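You operate a simulated robot arm through the tools that you are given. There is no shell and no other tool. Be economical: measure what you need, move in short steps, check, and stop when the job is done.

Carry out the task below with a simulated robot arm. There is one attempt and no reset: what you move stays moved.

TASK
On the belt, make the tape carton and the broken sandwich change places.

It is judged by the outcome, as a careful person would: the job done as asked, and still so three seconds after it is handed in. It fails if anything else is knocked over, pushed out of place, dropped, spilled or broken.

THE ROBOT
A 7-joint arm with a two-finger parallel gripper, fixed in place. Base frame: the origin is at the foot of the arm, x ahead of it, y to its left, z up; the work surface is at about z = 0. Lengths are in mm, angles in rad, forces in N, time in s.
With the tool pointing down near the work surface it reaches from about 220 to 580 mm from the base axis. Its first joint turns from -1.152 to 1.152 rad. Payload 2.5 kg.
Tool frame: the origin (TCP) lies between the finger pads and is the grasp point; the fingertips stand 23 mm ahead of it; z points along the fingers, y is the line along which they close. The gripper opens to 94 mm. The fingers are 38 mm wide and 10 mm thick; the gripper's body (54 by 96 mm) begins 39 mm behind the TCP.
Orientation is that of the tool frame in the base frame, as a unit quaternion [w, x, y, z]. With the fingers straight down and closing along the base's y, the tool's x points along the base's -x, its y along +y and its z along -z.

THE INTERFACE
- The arm moves only by the tool play_rows. Its argument "commands" is a list of rows, each an object (a shift or turn left out is 0, a gripper value left out holds the last) with "fingers": the opening, from 0 (shut) to 1 (fully open); "travel": the shift along the tool's x, y, z in m, a list of three; "rot": the turn, a rotation vector about the tool's x, y, z in rad, a list of three. In form: [{"fingers": fingers, "travel": [tx, ty, tz], "rot": [ax, ay, az]}, ...]. A call has 1 to 10 rows; each row shifts and turns the commanded pose from where the row before left it, along the tool's axes as they then stand. A row lasts 0.2 s, in which the tool goes at most 50 mm and 0.15 rad; a call with a longer step from one row to the next is refused whole, and so is a gripper value outside its range. A pose out of reach is approached as far as the arm can. The call stops where the force on the tool passes 40 N (or 10 N more than at its start, if that is more) or the arm is blocked; 0.2 s more then pass. The fingers move at their own pace (about 108 mm/s each) and stop on an object; they squeeze with about 21 N. The grip force told is the motor's: it shows also when the fingers shut on nothing. Time passes only in rows, and 0.2 s behind the last, so rows that do not move let the fingers close. It gives the time, the measured TCP pose, the force on the tool (base axes), the opening and the grip force at its end, in the units of the frame above (readings bear some noise).
- Cameras (640 x 400 px; columns grow to the right, rows downward): "scene" is fixed at [130.9, -422.8, 532]; the picture's right is [0.68, -0.73, 0.00], its down [-0.49, -0.46, -0.75] and it looks along [0.54, 0.51, -0.67] (base axes); focal length 290 px, centre (320, 200). "wrist" rides on the gripper at [-39, 0, -44] in the tool frame; the picture's right is [0.00, -1.00, 0.00], its down [0.97, 0.00, -0.24] and it looks along [0.24, 0.00, 0.97] (tool axes); focal length 218 px, centre (320, 200).
- get_image(camera): a new picture of that camera. No time passes.
- probe_pixels(camera, pixels): for up to 12 pixels [column, row] of the newest picture of that camera ("zoom" is the newest enlarged one), the place [x, y, z] in the base frame of the surface seen there, good to about 3 mm. No time passes.
- close_up(camera, box): a new picture of the part [left, top, right, bottom] of that camera's present view, enlarged. No time passes.
- finish_job(): hands the job in; it is judged then, once.

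Work in short steps. Measure before you move; look again where a grasp or a placing could have gone wrong, and mend it. You have 80 turns and 46 pictures in all, the two below and enlarged ones among them. Open the gripper and draw the arm clear of the work before you hand the job in, unless the task says otherwise; then end with one line.

The tools are called after "Request:" as a command line: name --argument value ..., lists and objects as JSON in quotes. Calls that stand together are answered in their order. play_rows: Moves the arm, as the interface text tells. Its arguments: {"type":"object","properties":{"commands":{"type":"array","items":{"type":"object","properties":{"fingers":{"type":"number"},"travel":{"type":"array","items":{"type":"number"}},"rot":{"type":"array","items":{"type":"number"}}}}}},"required":["commands"]} The other tools are called the same way: get_image (camera) takes a picture; probe_pixels (camera, pixels) gives the place of the surface under pixels of a picture; close_up (camera, box) takes an enlarged picture of a part of a camera's view; finish_job () hands the job in.

At the start:

```text
time: 0.0
position: [415.4, -58.3, 316.1]
ee_rot: [0.001, 0.0, 1.0, 0.001]
ft_force: [-0.4, -0.2, 1.4]
width: 94.2
finger_force: 0.1
```

scene: 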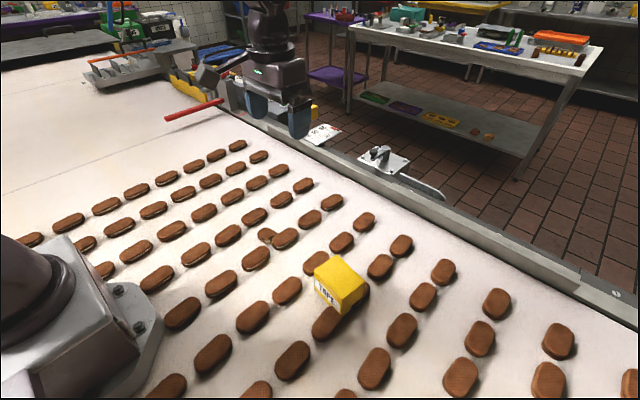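
wrist: 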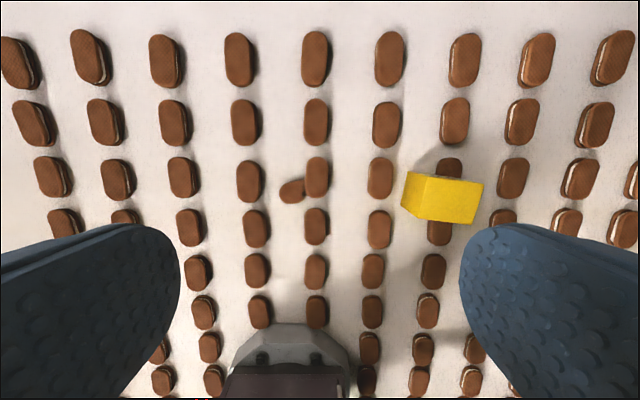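

The yellow tape carton is near scene (340,285), and the odd sandwich near (272,237). I'll enlarge both.

Request:
close_up --camera "scene" --box '[230, 200, 410, 350]'

Request:
close_up --camera "wrist" --box '[220, 130, 500, 305]'

```text
2.67 times, centred on (320, 275) of scene
```

zoom: 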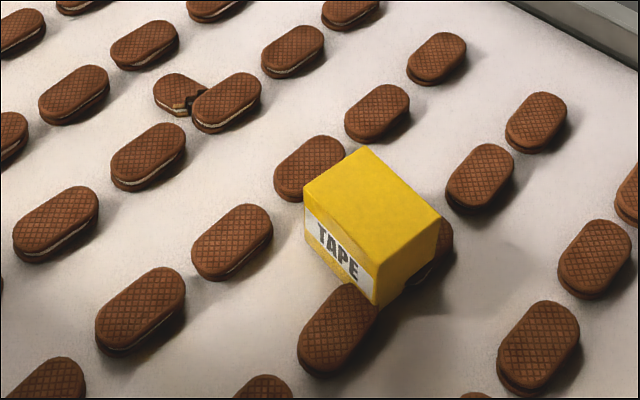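

```text
2.29 times, centred on (360, 218) of wrist
```

zoom: 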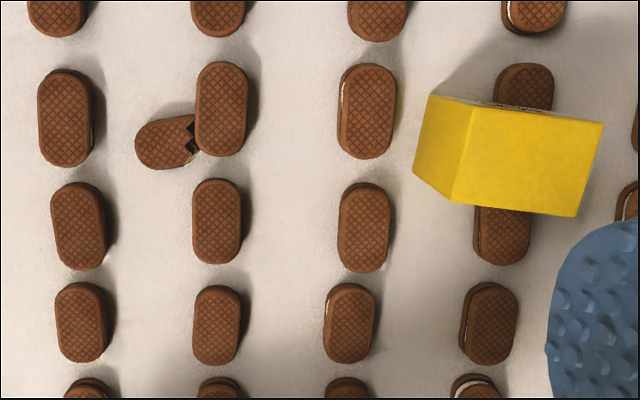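

Request:
probe_pixels --camera "zoom" --pixels '[[145, 145], [165, 122], [165, 165], [185, 135], [192, 150], [222, 75], [222, 110], [222, 145], [200, 110], [243, 110], [120, 165], [217, 220]]'

Request:
probe_pixels --camera "scene" --pixels '[[316, 272], [335, 257], [367, 282], [343, 296], [341, 312], [316, 287], [340, 275], [342, 304], [328, 322], [320, 262], [268, 234], [364, 300]]'

Request:
close_up --camera "scene" --box '[248, 215, 312, 255]'

Request:
close_up --camera "scene" --box '[292, 240, 388, 350]'

```text
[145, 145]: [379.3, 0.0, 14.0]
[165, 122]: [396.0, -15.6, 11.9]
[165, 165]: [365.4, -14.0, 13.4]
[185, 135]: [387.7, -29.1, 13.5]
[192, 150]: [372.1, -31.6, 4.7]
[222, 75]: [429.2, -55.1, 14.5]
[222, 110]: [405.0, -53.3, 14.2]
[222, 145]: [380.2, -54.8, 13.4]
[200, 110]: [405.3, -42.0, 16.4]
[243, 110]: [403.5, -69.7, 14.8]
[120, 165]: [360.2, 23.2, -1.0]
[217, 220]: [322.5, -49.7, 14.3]
```

```text
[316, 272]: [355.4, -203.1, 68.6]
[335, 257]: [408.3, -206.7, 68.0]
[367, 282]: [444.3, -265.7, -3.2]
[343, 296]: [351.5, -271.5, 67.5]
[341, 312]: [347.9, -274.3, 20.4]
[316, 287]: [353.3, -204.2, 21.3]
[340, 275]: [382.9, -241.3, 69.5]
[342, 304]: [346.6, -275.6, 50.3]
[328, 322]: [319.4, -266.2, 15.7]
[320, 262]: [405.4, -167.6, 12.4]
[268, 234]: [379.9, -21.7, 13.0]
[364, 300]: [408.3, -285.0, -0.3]
```

```text
10.00 times, centred on (280, 235) of scene
```

zoom: 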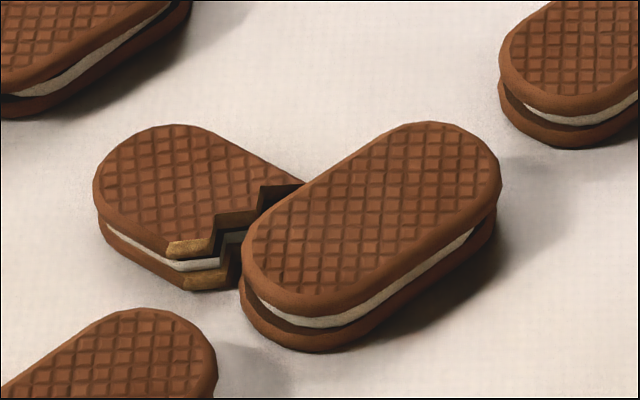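

```text
3.64 times, centred on (340, 295) of scene
```

zoom: 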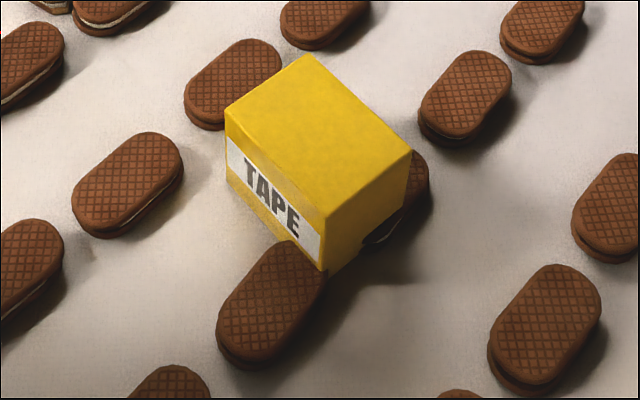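

Request:
probe_pixels --camera "zoom" --pixels '[[228, 175], [232, 188], [250, 208], [275, 232], [285, 250], [318, 262], [325, 275], [345, 258], [370, 238], [400, 208], [415, 180], [420, 200]]'

Request:
close_up --camera "scene" --box '[310, 270, 374, 324]'

```text
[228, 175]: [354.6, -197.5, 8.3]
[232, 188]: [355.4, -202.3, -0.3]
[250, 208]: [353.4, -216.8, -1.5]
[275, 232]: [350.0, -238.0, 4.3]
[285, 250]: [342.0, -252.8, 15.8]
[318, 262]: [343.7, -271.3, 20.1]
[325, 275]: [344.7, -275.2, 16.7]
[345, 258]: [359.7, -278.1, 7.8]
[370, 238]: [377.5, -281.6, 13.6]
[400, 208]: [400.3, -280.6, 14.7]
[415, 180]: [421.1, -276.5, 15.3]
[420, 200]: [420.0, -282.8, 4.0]
```

```text
7.41 times, centred on (342, 297) of scene
```

zoom: 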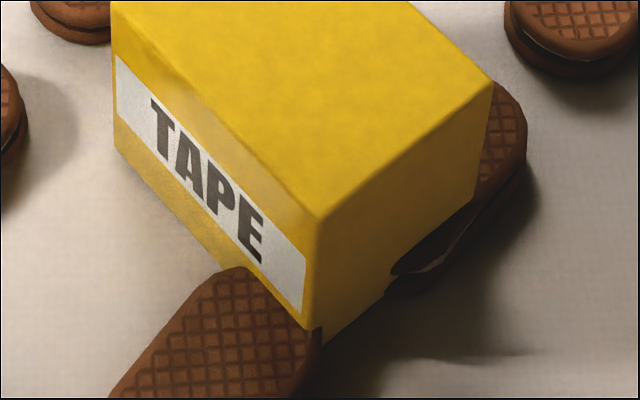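

The carton is axis-aligned, about x 352–408, y −203 to −272, with its top at z≈68. The broken piece lies at about (380,−15) and is 14 mm high. I'll go above the broken piece and turn the gripper so it closes across it.

Request:
play_rows --commands '[{"fingers": 1, "travel": [0.009, 0.0115, 0.04]}, {"travel": [0.009, 0.0115, 0.04]}, {"travel": [0.009, 0.0115, 0.04]}, {"travel": [0.008, 0.0115, 0.036]}]'

Request:
play_rows --commands '[{"rot": [0, 0, 0.14]}, {"rot": [0, 0, 0.14]}, {"rot": [0, 0, 0.14]}, {"rot": [0, 0, 0.14]}, {"rot": [0, 0, 0.14]}, {"rot": [0, 0, 0.14]}, {"rot": [0, 0, 0.14]}, {"rot": [0, 0, 0.14]}, {"rot": [0, 0, 0.14]}, {"rot": [0, 0, 0.11]}]'

Request:
get_image --camera "wrist"

```text
time: 1.0
position: [380.4, -11.6, 157.5]
ee_rot: [0.001, 0.001, 1.0, -0.001]
ft_force: [0.7, 0.6, -0.8]
width: 93.9
finger_force: 0.1
```

```text
time: 3.2
position: [381.1, -12.4, 159.8]
ee_rot: [0.001, 0.634, 0.773, 0.0]
ft_force: [0.3, -0.9, 1.1]
width: 94.0
finger_force: 0.0
```

```text
38 pictures are left
```

wrist: 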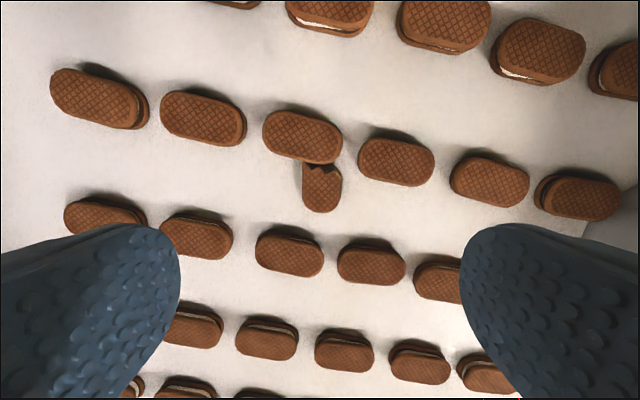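

The piece's axis is now vertical in the wrist view at (321,187), square to the closing line. I'll measure its extents and the neighbours.

Request:
probe_pixels --camera "wrist" --pixels '[[322, 187], [322, 170], [322, 208], [305, 187], [339, 187], [300, 135], [335, 152], [285, 235], [370, 248], [430, 262], [430, 210], [490, 180]]'

Request:
close_up --camera "wrist" --box '[250, 90, 410, 250]'

```text
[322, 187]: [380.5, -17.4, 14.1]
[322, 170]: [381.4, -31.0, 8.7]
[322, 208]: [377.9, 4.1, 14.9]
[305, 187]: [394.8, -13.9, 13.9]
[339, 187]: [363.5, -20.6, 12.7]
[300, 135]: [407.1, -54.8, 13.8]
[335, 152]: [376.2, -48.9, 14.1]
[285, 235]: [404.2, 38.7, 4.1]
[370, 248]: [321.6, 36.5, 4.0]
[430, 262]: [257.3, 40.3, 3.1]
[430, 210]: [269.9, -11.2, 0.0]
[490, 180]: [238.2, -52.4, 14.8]
```

```text
2.50 times, centred on (330, 170) of wrist
```

zoom: 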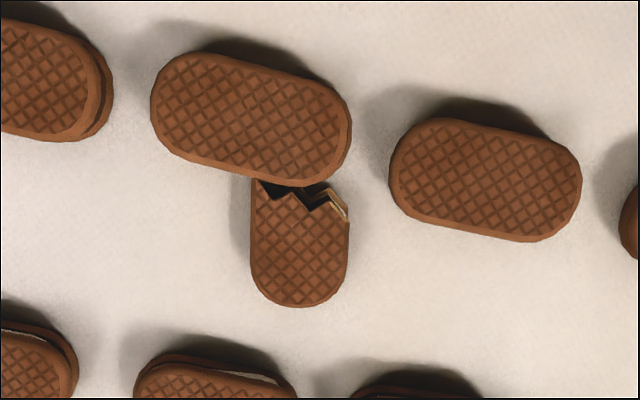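

Request:
play_rows --commands '[{"fingers": 0.64, "travel": [0.003, 0, 0.035]}, {"travel": [0, 0, 0.035]}, {"travel": [0, 0, 0.035]}, {}]'

```text
time: 4.2
position: [381.4, -8.5, 53.6]
ee_rot: [0.0, 0.633, 0.774, -0.001]
ft_force: [0.0, -0.1, 0.4]
width: 60.1
finger_force: 0.1
```

Clear so far. I'll lower until the tips are about 4 mm above the belt, then check the view.

Request:
play_rows --commands '[{"travel": [0, -0.001, 0.013]}, {"travel": [0, 0, 0.013]}, {}]'

Request:
get_image --camera "wrist"

```text
time: 5.0
position: [379.2, -8.8, 28.8]
ee_rot: [0.0, 0.632, 0.775, 0.0]
ft_force: [0.7, 0.3, -0.1]
width: 60.2
finger_force: 0.1
```

```text
36 pictures are left
```

wrist: 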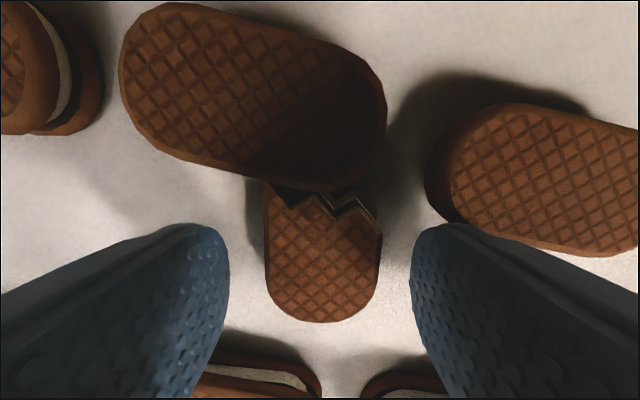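

The piece sits centred between the fingers, which clear its neighbours. Closing now.

Request:
play_rows --commands '[{"travel": [0, 0, 0.002]}, {"fingers": 0.2}, {}, {}]'

```text
time: 6.0
position: [379.1, -9.4, 26.9]
ee_rot: [0.0, 0.633, 0.774, 0.0]
ft_force: [-0.3, 0.0, 0.2]
width: 33.6
finger_force: 21.3
```

Request:
play_rows --commands '[{"fingers": 0.1, "travel": [0.003, 0, -0.001]}, {"travel": [0.003, 0, -0.004]}, {"travel": [0, 0, -0.03]}, {"travel": [0, 0, -0.03]}, {}]'

Request:
get_image --camera "scene"

Request:
get_image --camera "wrist"

```text
time: 7.2
position: [376.1, -4.4, 92.5]
ee_rot: [0.0, 0.633, 0.774, 0.0]
ft_force: [-0.1, 0.0, 0.3]
width: 33.6
finger_force: 21.1
```

```text
35 pictures are left
```

scene: 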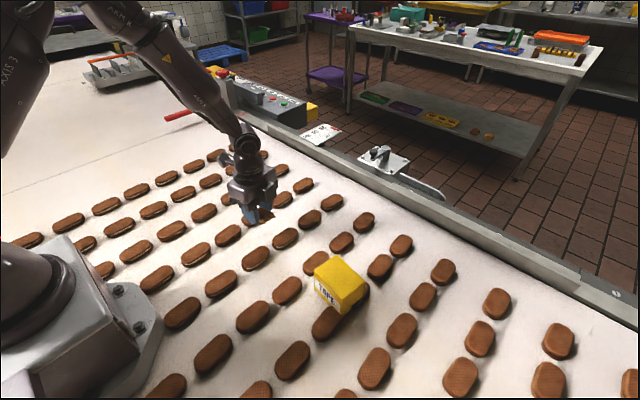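

```text
34 pictures are left
```

wrist: 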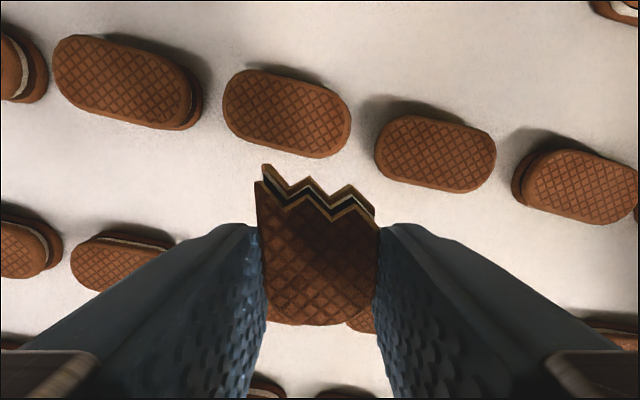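

The piece is held and the neighbouring sandwich didn't move. I'll park it in the free lane at about (478, 2).

Request:
play_rows --commands '[{"travel": [-0.004, 0.034, 0]}, {"travel": [-0.004, 0.034, 0]}, {"travel": [-0.004, 0.034, 0]}, {}, {"travel": [0, 0, 0.02]}, {"travel": [0, 0, 0.02]}, {}]'

Request:
get_image --camera "wrist"

```text
time: 8.8
position: [480.7, 3.4, 50.6]
ee_rot: [0.001, 0.632, 0.775, -0.001]
ft_force: [-0.9, 0.4, 0.5]
width: 33.2
finger_force: 21.2
```

```text
33 pictures are left
```

wrist: 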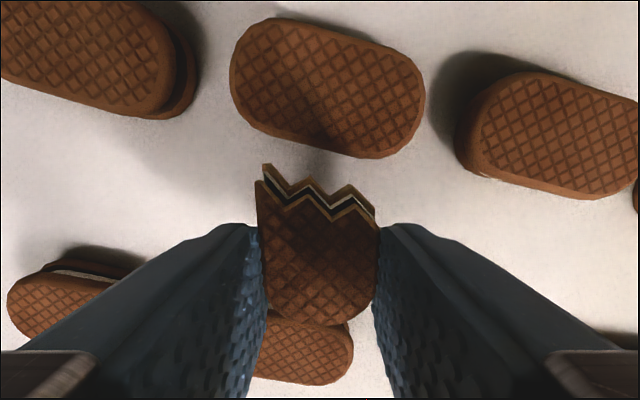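

Request:
probe_pixels --camera "wrist" --pixels '[[275, 332], [345, 335], [310, 335], [320, 150], [320, 300], [310, 315], [120, 280]]'

```text
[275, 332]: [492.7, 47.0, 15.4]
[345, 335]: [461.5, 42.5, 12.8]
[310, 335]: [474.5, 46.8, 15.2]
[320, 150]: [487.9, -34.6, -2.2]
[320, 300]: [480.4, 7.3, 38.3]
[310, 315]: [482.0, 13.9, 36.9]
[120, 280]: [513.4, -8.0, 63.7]
```

Clear on both sides. I'll lower to the grasp height and release.

Request:
play_rows --commands '[{"travel": [0, 0, 0.012]}, {"travel": [0, 0, 0.0105]}, {}, {"fingers": 0.55}, {}, {}]'

```text
time: 10.2
position: [479.9, 4.2, 29.0]
ee_rot: [0.0, 0.632, 0.775, 0.0]
ft_force: [-0.1, 0.2, 0.6]
width: 51.7
finger_force: 0.0
```

Request:
play_rows --commands '[{"travel": [0, 0, -0.03]}, {"travel": [0, 0, -0.045]}, {"travel": [0, 0, -0.045]}, {"rot": [0, 0, -0.14]}, {"rot": [0, 0, -0.14]}, {"rot": [0, 0, -0.14]}, {"rot": [0, 0, -0.14]}, {"rot": [0, 0, -0.14]}]'

Request:
play_rows --commands '[{"rot": [0, 0, -0.14]}, {"rot": [0, 0, -0.14]}, {"rot": [0, 0, -0.14]}, {"rot": [0, 0, -0.14]}, {"rot": [0, 0, -0.11]}, {"fingers": 1, "travel": [0.02, -0.045, 0]}, {"travel": [0.02, -0.045, 0]}, {"travel": [0.02, -0.045, 0]}, {"travel": [0.02, -0.045, 0]}, {"travel": [0.02, -0.045, 0]}]'

Request:
get_image --camera "wrist"

Request:
get_image --camera "scene"

```text
time: 12.0
position: [480.3, 4.2, 150.5]
ee_rot: [-0.001, 0.328, 0.945, 0.0]
ft_force: [0.5, -0.6, 0.8]
width: 51.7
finger_force: 0.0
```

```text
time: 14.2
position: [380.0, -219.5, 146.8]
ee_rot: [-0.001, -0.001, 1.0, 0.0]
ft_force: [-0.4, -0.2, 0.8]
width: 93.9
finger_force: 0.1
```

```text
32 pictures are left
```

wrist: 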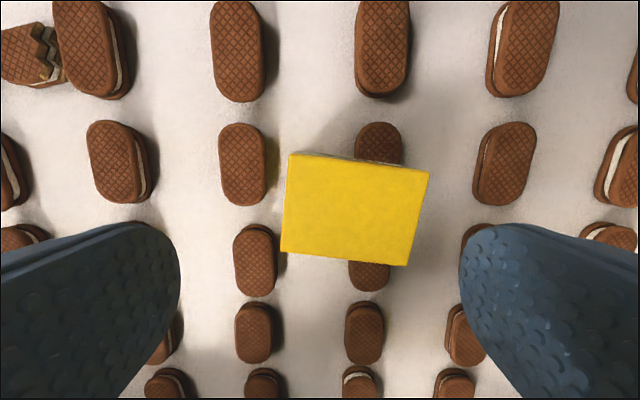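

```text
31 pictures are left
```

scene: 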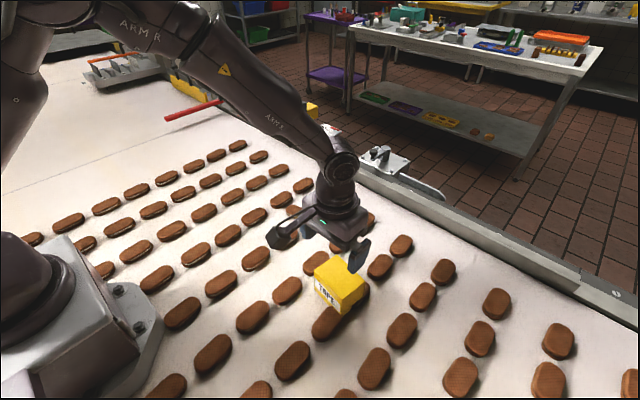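

Request:
probe_pixels --camera "wrist" --pixels '[[292, 158], [425, 176], [405, 262], [284, 248], [356, 210], [379, 130], [369, 282], [243, 165], [255, 262]]'

```text
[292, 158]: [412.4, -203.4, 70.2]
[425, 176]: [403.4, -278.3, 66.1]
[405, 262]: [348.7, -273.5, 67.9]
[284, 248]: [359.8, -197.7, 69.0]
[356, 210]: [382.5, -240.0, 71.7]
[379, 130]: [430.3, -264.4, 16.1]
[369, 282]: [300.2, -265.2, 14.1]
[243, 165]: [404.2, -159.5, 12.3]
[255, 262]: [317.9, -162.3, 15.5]
```

The carton's centre is about (381,−238), with its long 75 mm axis turned about 0.135 rad. I'll align with it, centre over it, and go down partway.

Request:
play_rows --commands '[{"travel": [-0.001, -0.0185, 0]}, {"rot": [0, 0, 0.135]}, {"travel": [0, 0, 0.03]}, {"travel": [0, 0, 0.01]}, {}]'

Request:
get_image --camera "wrist"

```text
time: 15.4
position: [382.3, -239.4, 108.9]
ee_rot: [0.0, 0.069, 0.998, 0.0]
ft_force: [0.2, -0.3, 0.3]
width: 93.9
finger_force: 0.0
```

```text
30 pictures are left
```

wrist: 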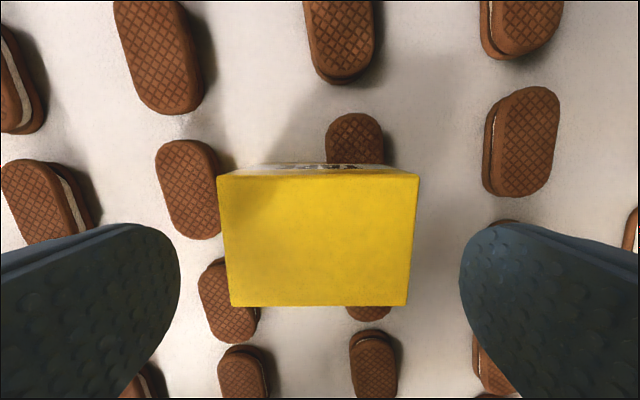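

The carton is aligned and centred (217–419 px). Going down to z≈48, where the tips clear the sandwiches.

Request:
play_rows --commands '[{"travel": [0, 0, 0.02]}, {"travel": [0, 0, 0.02]}, {"travel": [0, 0, 0.02]}, {}]'

Request:
play_rows --commands '[{"fingers": 0.6}, {}, {}]'

```text
time: 16.4
position: [380.6, -238.9, 49.2]
ee_rot: [0.0, 0.068, 0.998, 0.0]
ft_force: [0.9, 0.3, 0.0]
width: 93.9
finger_force: 0.1
```

```text
time: 17.2
position: [380.5, -238.7, 49.1]
ee_rot: [0.0, 0.068, 0.998, 0.0]
ft_force: [0.0, -0.6, 0.0]
width: 79.8
finger_force: 20.7
```

Gripped at 79.8 mm. Lifting gently.

Request:
play_rows --commands '[{"travel": [0, 0, -0.005]}, {"travel": [0, 0, -0.015]}, {"travel": [0, 0, -0.03]}, {"travel": [0, 0, -0.03]}, {}]'

Request:
get_image --camera "scene"

Request:
close_up --camera "scene" --box '[230, 200, 410, 350]'

```text
time: 18.4
position: [379.6, -239.4, 128.7]
ee_rot: [0.0, 0.068, 0.998, 0.0]
ft_force: [-0.2, 0.1, -2.5]
width: 80.0
finger_force: 21.1
```

```text
29 pictures are left
```

scene: 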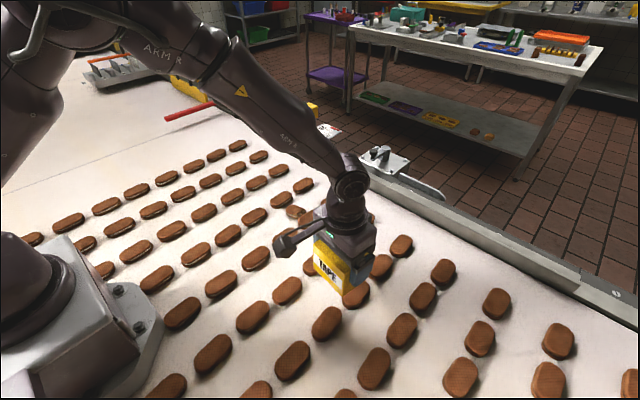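

```text
2.67 times, centred on (320, 275) of scene
```

zoom: 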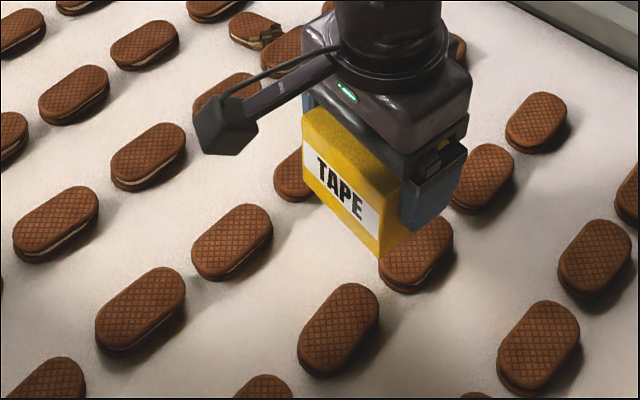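

Nothing was disturbed underneath. I'll turn the carton so its short side crosses the lane, then carry it over.

Request:
play_rows --commands '[{"rot": [0, 0, 0.1436]}, {"rot": [0, 0, 0.1436]}, {"rot": [0, 0, 0.1436]}, {"rot": [0, 0, 0.1436]}, {"rot": [0, 0, 0.1436]}, {"rot": [0, 0, 0.1436]}, {"rot": [0, 0, 0.1436]}, {"rot": [0, 0, 0.1436]}, {"rot": [0, 0, 0.1436]}, {"rot": [0, 0, 0.1436]}]'

Request:
play_rows --commands '[{"travel": [0.0388, 0, 0]}, {"travel": [0.0388, 0, 0]}, {"travel": [0.0388, 0, 0]}, {"travel": [0.0388, 0, 0]}, {"travel": [0.0388, 0, 0]}, {"travel": [0.0388, 0, 0]}, {}]'

Request:
get_image --camera "wrist"

Request:
close_up --camera "scene" --box '[190, 150, 340, 275]'

```text
time: 20.6
position: [381.7, -238.4, 129.6]
ee_rot: [0.0, 0.708, 0.706, 0.0]
ft_force: [-0.3, 0.2, -3.0]
width: 80.0
finger_force: 21.0
```

```text
time: 22.2
position: [381.5, -6.6, 128.4]
ee_rot: [0.0, 0.708, 0.706, 0.0]
ft_force: [0.7, -0.8, -2.6]
width: 79.9
finger_force: 21.2
```

```text
27 pictures are left
```

wrist: 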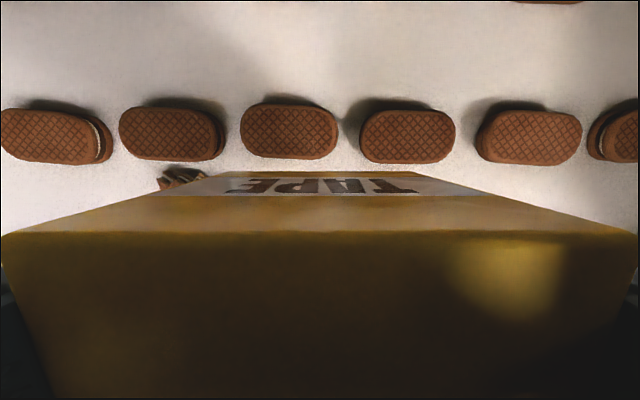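

```text
3.20 times, centred on (265, 212) of scene
```

zoom: 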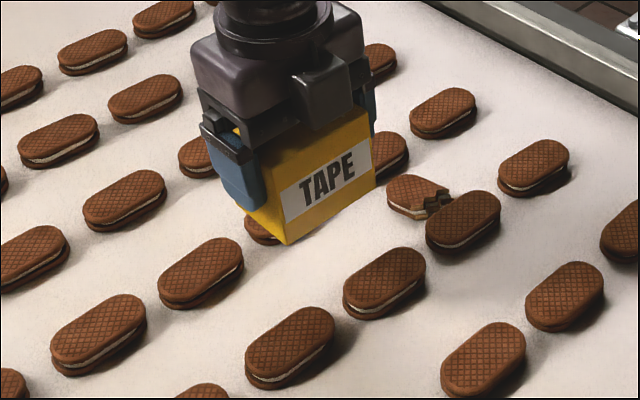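

Measuring the carton's −y face against the neighbouring sandwich before lowering.

Request:
probe_pixels --camera "wrist" --pixels '[[210, 180], [430, 180], [320, 215], [30, 230], [610, 230], [320, 260], [320, 350], [290, 156], [400, 161], [540, 161]]'

Request:
probe_pixels --camera "zoom" --pixels '[[287, 240], [250, 208], [372, 180], [372, 140], [287, 165], [180, 162], [290, 200]]'

```text
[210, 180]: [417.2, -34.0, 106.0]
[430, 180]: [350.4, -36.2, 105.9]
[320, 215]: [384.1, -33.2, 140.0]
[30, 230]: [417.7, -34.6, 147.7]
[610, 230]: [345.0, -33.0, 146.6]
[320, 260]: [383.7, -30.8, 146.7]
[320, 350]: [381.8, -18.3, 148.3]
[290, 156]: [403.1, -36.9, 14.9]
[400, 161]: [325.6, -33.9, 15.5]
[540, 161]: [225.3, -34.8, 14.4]
```

```text
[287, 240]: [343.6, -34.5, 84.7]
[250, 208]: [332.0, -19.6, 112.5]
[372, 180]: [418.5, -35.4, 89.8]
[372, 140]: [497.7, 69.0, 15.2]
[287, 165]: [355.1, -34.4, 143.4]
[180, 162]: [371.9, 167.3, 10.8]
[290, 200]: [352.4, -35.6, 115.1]
```

The carton face is at y≈−34.5 and the sandwich edge at about −36. I'll shift 3 mm to +y for clearance and lower.

Request:
play_rows --commands '[{"travel": [0.0032, 0, 0.02]}, {"travel": [0, 0, 0.025]}, {"travel": [0, 0, 0.015]}, {}]'

Request:
close_up --camera "scene" --box '[190, 150, 340, 275]'

```text
time: 23.2
position: [382.1, -5.0, 68.2]
ee_rot: [0.001, 0.708, 0.707, 0.001]
ft_force: [-0.4, -1.0, -2.0]
width: 80.1
finger_force: 20.7
```

```text
3.20 times, centred on (265, 212) of scene
```

zoom: 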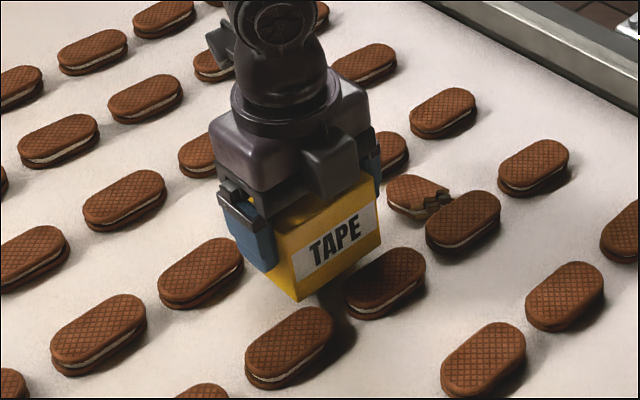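

Request:
probe_pixels --camera "zoom" --pixels '[[297, 297], [297, 270], [380, 235], [375, 215], [340, 255], [318, 320], [360, 280], [385, 270]]'

```text
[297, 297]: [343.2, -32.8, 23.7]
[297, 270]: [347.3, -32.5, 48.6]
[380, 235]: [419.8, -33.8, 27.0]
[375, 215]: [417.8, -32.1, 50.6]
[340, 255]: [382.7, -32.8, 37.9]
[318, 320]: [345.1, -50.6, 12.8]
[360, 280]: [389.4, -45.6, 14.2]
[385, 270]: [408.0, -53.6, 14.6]
```

Face at y≈−32.8. I'll shift 2 mm more and set it down.

Request:
play_rows --commands '[{"travel": [0.002, 0, 0.005]}, {"travel": [0, 0, 0.007]}, {"travel": [0, 0, 0.004]}, {"travel": [0, 0, 0.0025]}, {}]'

```text
time: 24.4
position: [381.2, -0.4, 50.1]
ee_rot: [-0.001, 0.707, 0.707, 0.0]
ft_force: [0.7, -0.9, -2.9]
width: 79.7
finger_force: 20.7
```

Request:
play_rows --commands '[{"travel": [0, 0, 0.001]}, {"travel": [0, 0, 0.001]}, {}]'

Request:
close_up --camera "scene" --box '[220, 190, 310, 265]'

```text
time: 25.2
position: [380.9, -1.4, 49.8]
ee_rot: [0.0, 0.707, 0.707, 0.0]
ft_force: [-9.1, -1.0, 17.8]
width: 79.9
finger_force: 20.8
```

```text
5.33 times, centred on (265, 228) of scene
```

zoom: 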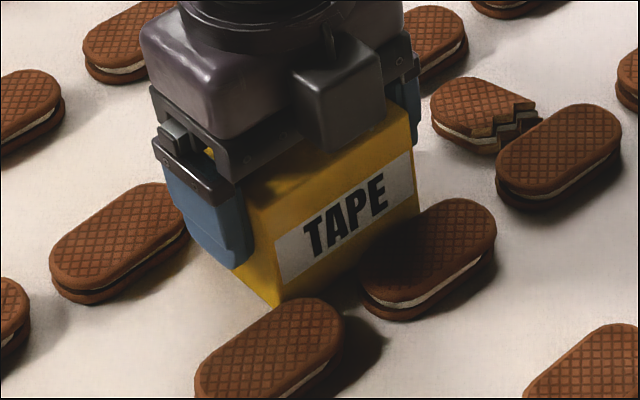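

The carton is on the belt (17.8 N contact). I'll ease off 1 mm, open and lift.

Request:
play_rows --commands '[{"travel": [0, 0, -0.001]}, {"fingers": 1}, {}, {"travel": [0, 0, -0.02]}, {"travel": [0, 0, -0.04]}, {"travel": [0, 0, -0.05]}, {}]'

Request:
get_image --camera "wrist"

```text
time: 26.8
position: [382.8, -1.1, 162.2]
ee_rot: [0.0, 0.708, 0.706, 0.0]
ft_force: [0.2, 0.7, -0.1]
width: 94.3
finger_force: 0.1
```

```text
23 pictures are left
```

wrist: 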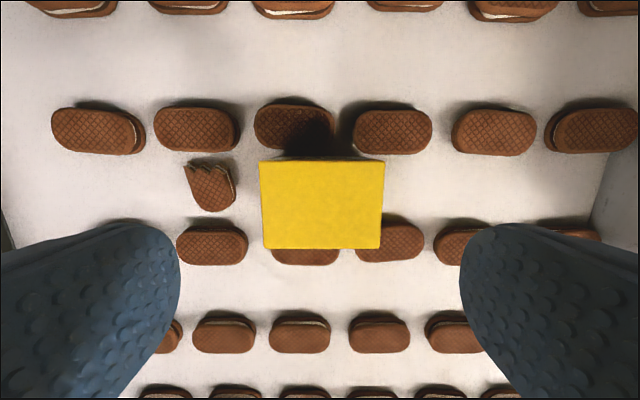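

Request:
probe_pixels --camera "wrist" --pixels '[[264, 164], [380, 164], [378, 245], [266, 245], [212, 190], [205, 170], [222, 208], [195, 190], [231, 185]]'

Request:
close_up --camera "wrist" --box '[160, 140, 260, 240]'

```text
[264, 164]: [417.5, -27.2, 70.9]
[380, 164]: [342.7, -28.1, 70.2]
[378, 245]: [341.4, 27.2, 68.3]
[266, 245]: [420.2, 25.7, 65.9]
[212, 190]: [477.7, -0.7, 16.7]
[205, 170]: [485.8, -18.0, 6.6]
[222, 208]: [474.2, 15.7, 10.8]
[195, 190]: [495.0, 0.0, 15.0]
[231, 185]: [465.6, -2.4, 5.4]
```

```text
4.00 times, centred on (210, 190) of wrist
```

zoom: 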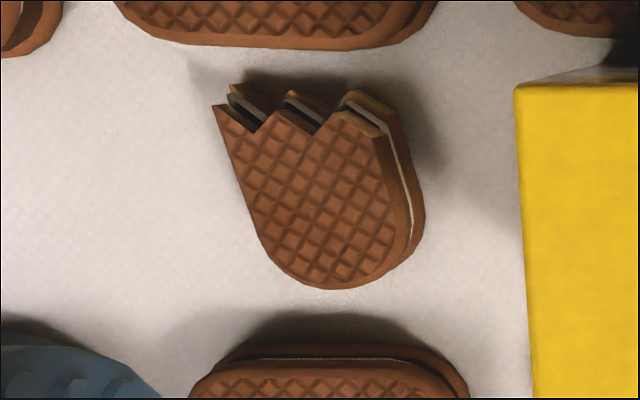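

The carton stands at (380.5,−0.6), clear of every sandwich. Next I'll go back to the piece at the earlier release pose.

Request:
play_rows --commands '[{"fingers": 0.55, "travel": [0.002, 0.049, 0]}, {"travel": [0.002, 0.049, 0]}, {"rot": [0, 0, -0.1]}, {"rot": [0, 0, -0.1]}, {}, {"travel": [0, 0, 0.04]}, {"travel": [0, 0, 0.03]}, {}]'

Request:
get_image --camera "wrist"

```text
time: 28.6
position: [479.2, 4.2, 91.5]
ee_rot: [0.0, 0.633, 0.774, 0.0]
ft_force: [-0.2, 1.4, -0.2]
width: 51.7
finger_force: 0.0
```

```text
21 pictures are left
```

wrist: 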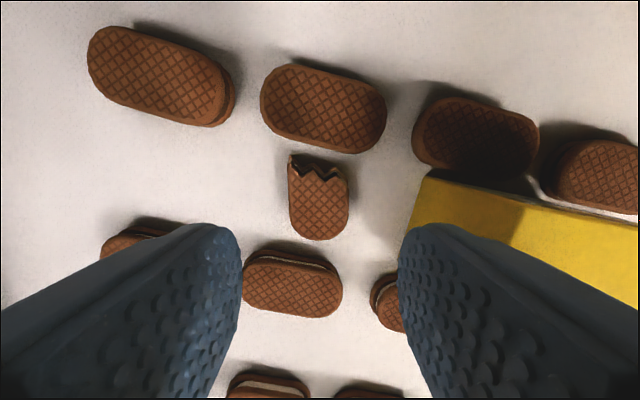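

Finger's outer edge will be at x≈444 against the carton's edge at 420. Descending straight.

Request:
play_rows --commands '[{"travel": [0, 0, 0.03]}, {"travel": [0, 0, 0.02]}, {"travel": [0, 0, 0.013]}, {}, {"fingers": 0.1}, {}, {}]'

```text
time: 30.2
position: [479.6, 3.6, 28.5]
ee_rot: [0.001, 0.633, 0.774, 0.0]
ft_force: [-1.0, 0.2, -0.5]
width: 33.4
finger_force: 21.1
```

Gripped at 33.4 mm. Lifting high over everything and carrying it to the carton's old place.

Request:
play_rows --commands '[{"travel": [0, 0, -0.03]}, {"travel": [0, 0, -0.045]}, {"travel": [0, 0, -0.045]}, {}, {"travel": [-0.033, -0.0236, 0]}, {"travel": [-0.033, -0.0236, 0]}, {"travel": [-0.033, -0.0236, 0]}, {"travel": [-0.033, -0.0236, 0]}, {"travel": [-0.033, -0.0236, 0]}, {"travel": [-0.033, -0.0236, 0]}]'

Request:
play_rows --commands '[{"travel": [0, 0, 0.04]}, {"travel": [0, 0, 0.04]}, {"travel": [0, 0, 0.015]}, {}]'

Request:
get_image --camera "wrist"

Request:
close_up --camera "scene" --box '[270, 220, 400, 330]'

```text
time: 32.4
position: [378.6, -218.4, 144.4]
ee_rot: [0.0, 0.632, 0.775, 0.0]
ft_force: [-0.1, 1.1, 0.6]
width: 33.4
finger_force: 21.0
```

```text
time: 33.4
position: [380.1, -218.8, 50.8]
ee_rot: [0.0, 0.633, 0.774, 0.0]
ft_force: [0.1, -0.8, -0.3]
width: 33.4
finger_force: 20.7
```

```text
20 pictures are left
```

wrist: 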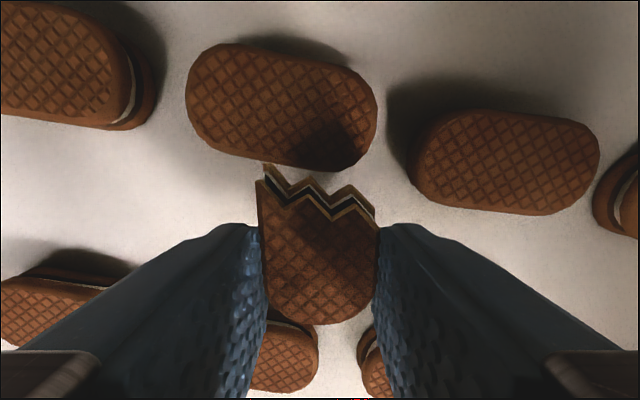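

```text
3.64 times, centred on (335, 275) of scene
```

zoom: 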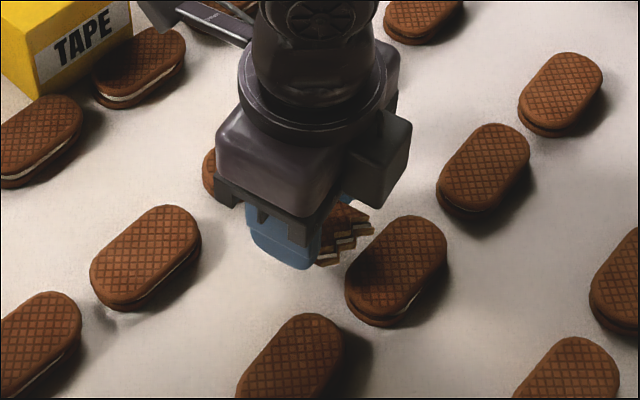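

Request:
probe_pixels --camera "wrist" --pixels '[[264, 170], [345, 190], [310, 182], [260, 185], [300, 160], [350, 165], [420, 195], [280, 335], [300, 340], [320, 322]]'

```text
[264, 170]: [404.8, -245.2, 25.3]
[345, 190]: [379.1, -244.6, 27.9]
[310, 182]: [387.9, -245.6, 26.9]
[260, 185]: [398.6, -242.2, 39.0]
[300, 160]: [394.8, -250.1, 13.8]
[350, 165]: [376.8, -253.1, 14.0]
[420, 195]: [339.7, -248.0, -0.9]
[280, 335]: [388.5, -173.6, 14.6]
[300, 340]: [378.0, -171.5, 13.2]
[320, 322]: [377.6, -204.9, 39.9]
```

The jagged tip is at y≈−246 and the sandwich edge at about −249. I'll shift 2 mm to +y and lower.

Request:
play_rows --commands '[{"travel": [0.002, 0, 0.01]}, {"travel": [0, 0, 0.012]}, {}]'

Request:
get_image --camera "wrist"

```text
time: 34.2
position: [378.2, -217.1, 29.9]
ee_rot: [0.0, 0.634, 0.774, 0.0]
ft_force: [0.6, 0.6, -0.6]
width: 33.4
finger_force: 21.2
```

```text
18 pictures are left
```

wrist: 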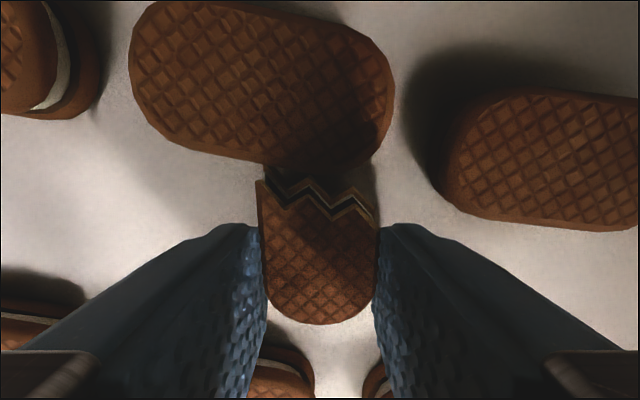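

Request:
play_rows --commands '[{"travel": [0, 0, 0.0015]}, {}, {"fingers": 0.5}, {}, {}, {"travel": [0, 0, -0.03]}, {"travel": [0, 0, -0.045]}, {"travel": [0, 0, -0.045]}, {"travel": [0, 0, -0.045]}, {}]'

Request:
get_image --camera "wrist"

Request:
get_image --camera "scene"

```text
time: 36.4
position: [378.2, -215.8, 193.1]
ee_rot: [0.0, 0.633, 0.775, 0.001]
ft_force: [0.1, -0.4, -0.2]
width: 46.9
finger_force: 0.1
```

```text
17 pictures are left
```

wrist: 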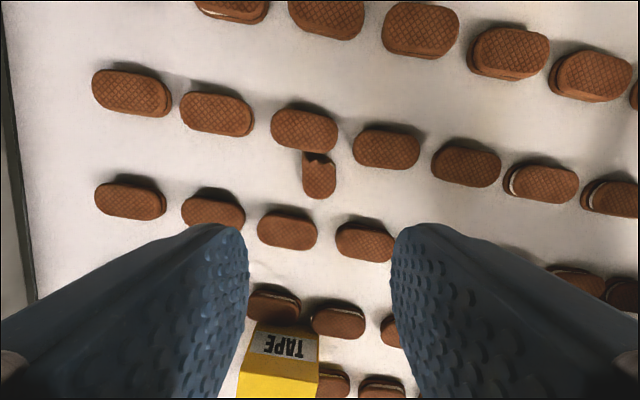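

```text
16 pictures are left
```

scene: 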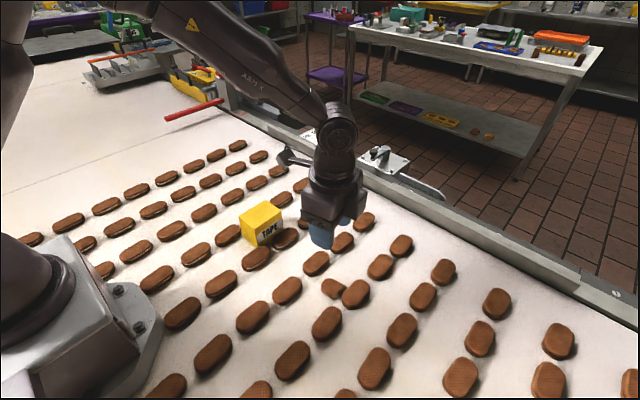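

Both are in place. I'll raise the arm clear and take one last close look.

Request:
play_rows --commands '[{"fingers": 1, "travel": [0, 0, -0.045]}, {"travel": [0, 0, -0.045]}, {}]'

Request:
close_up --camera "scene" --box '[210, 180, 400, 330]'

```text
time: 37.2
position: [378.4, -217.5, 284.6]
ee_rot: [0.0, 0.634, 0.773, 0.0]
ft_force: [-0.9, -0.5, 0.2]
width: 93.7
finger_force: 0.0
```

```text
2.67 times, centred on (305, 255) of scene
```

zoom: 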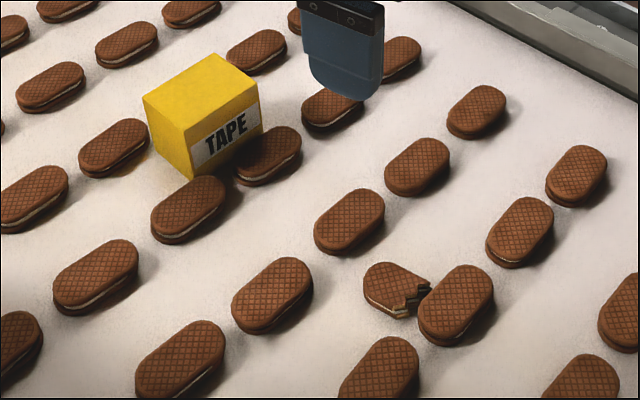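

The carton stands upright in the sandwich's old place, the broken piece lies flat in the carton's old place, and the other sandwiches look undisturbed. Handing in.

Request:
finish_job

```text
The job is handed in.
```

The tape carton and the broken sandwich have changed places on the belt. Each sits about 15 mm off the exact swap spot to clear the whole sandwiches, and the carton is turned about a quarter-turn.
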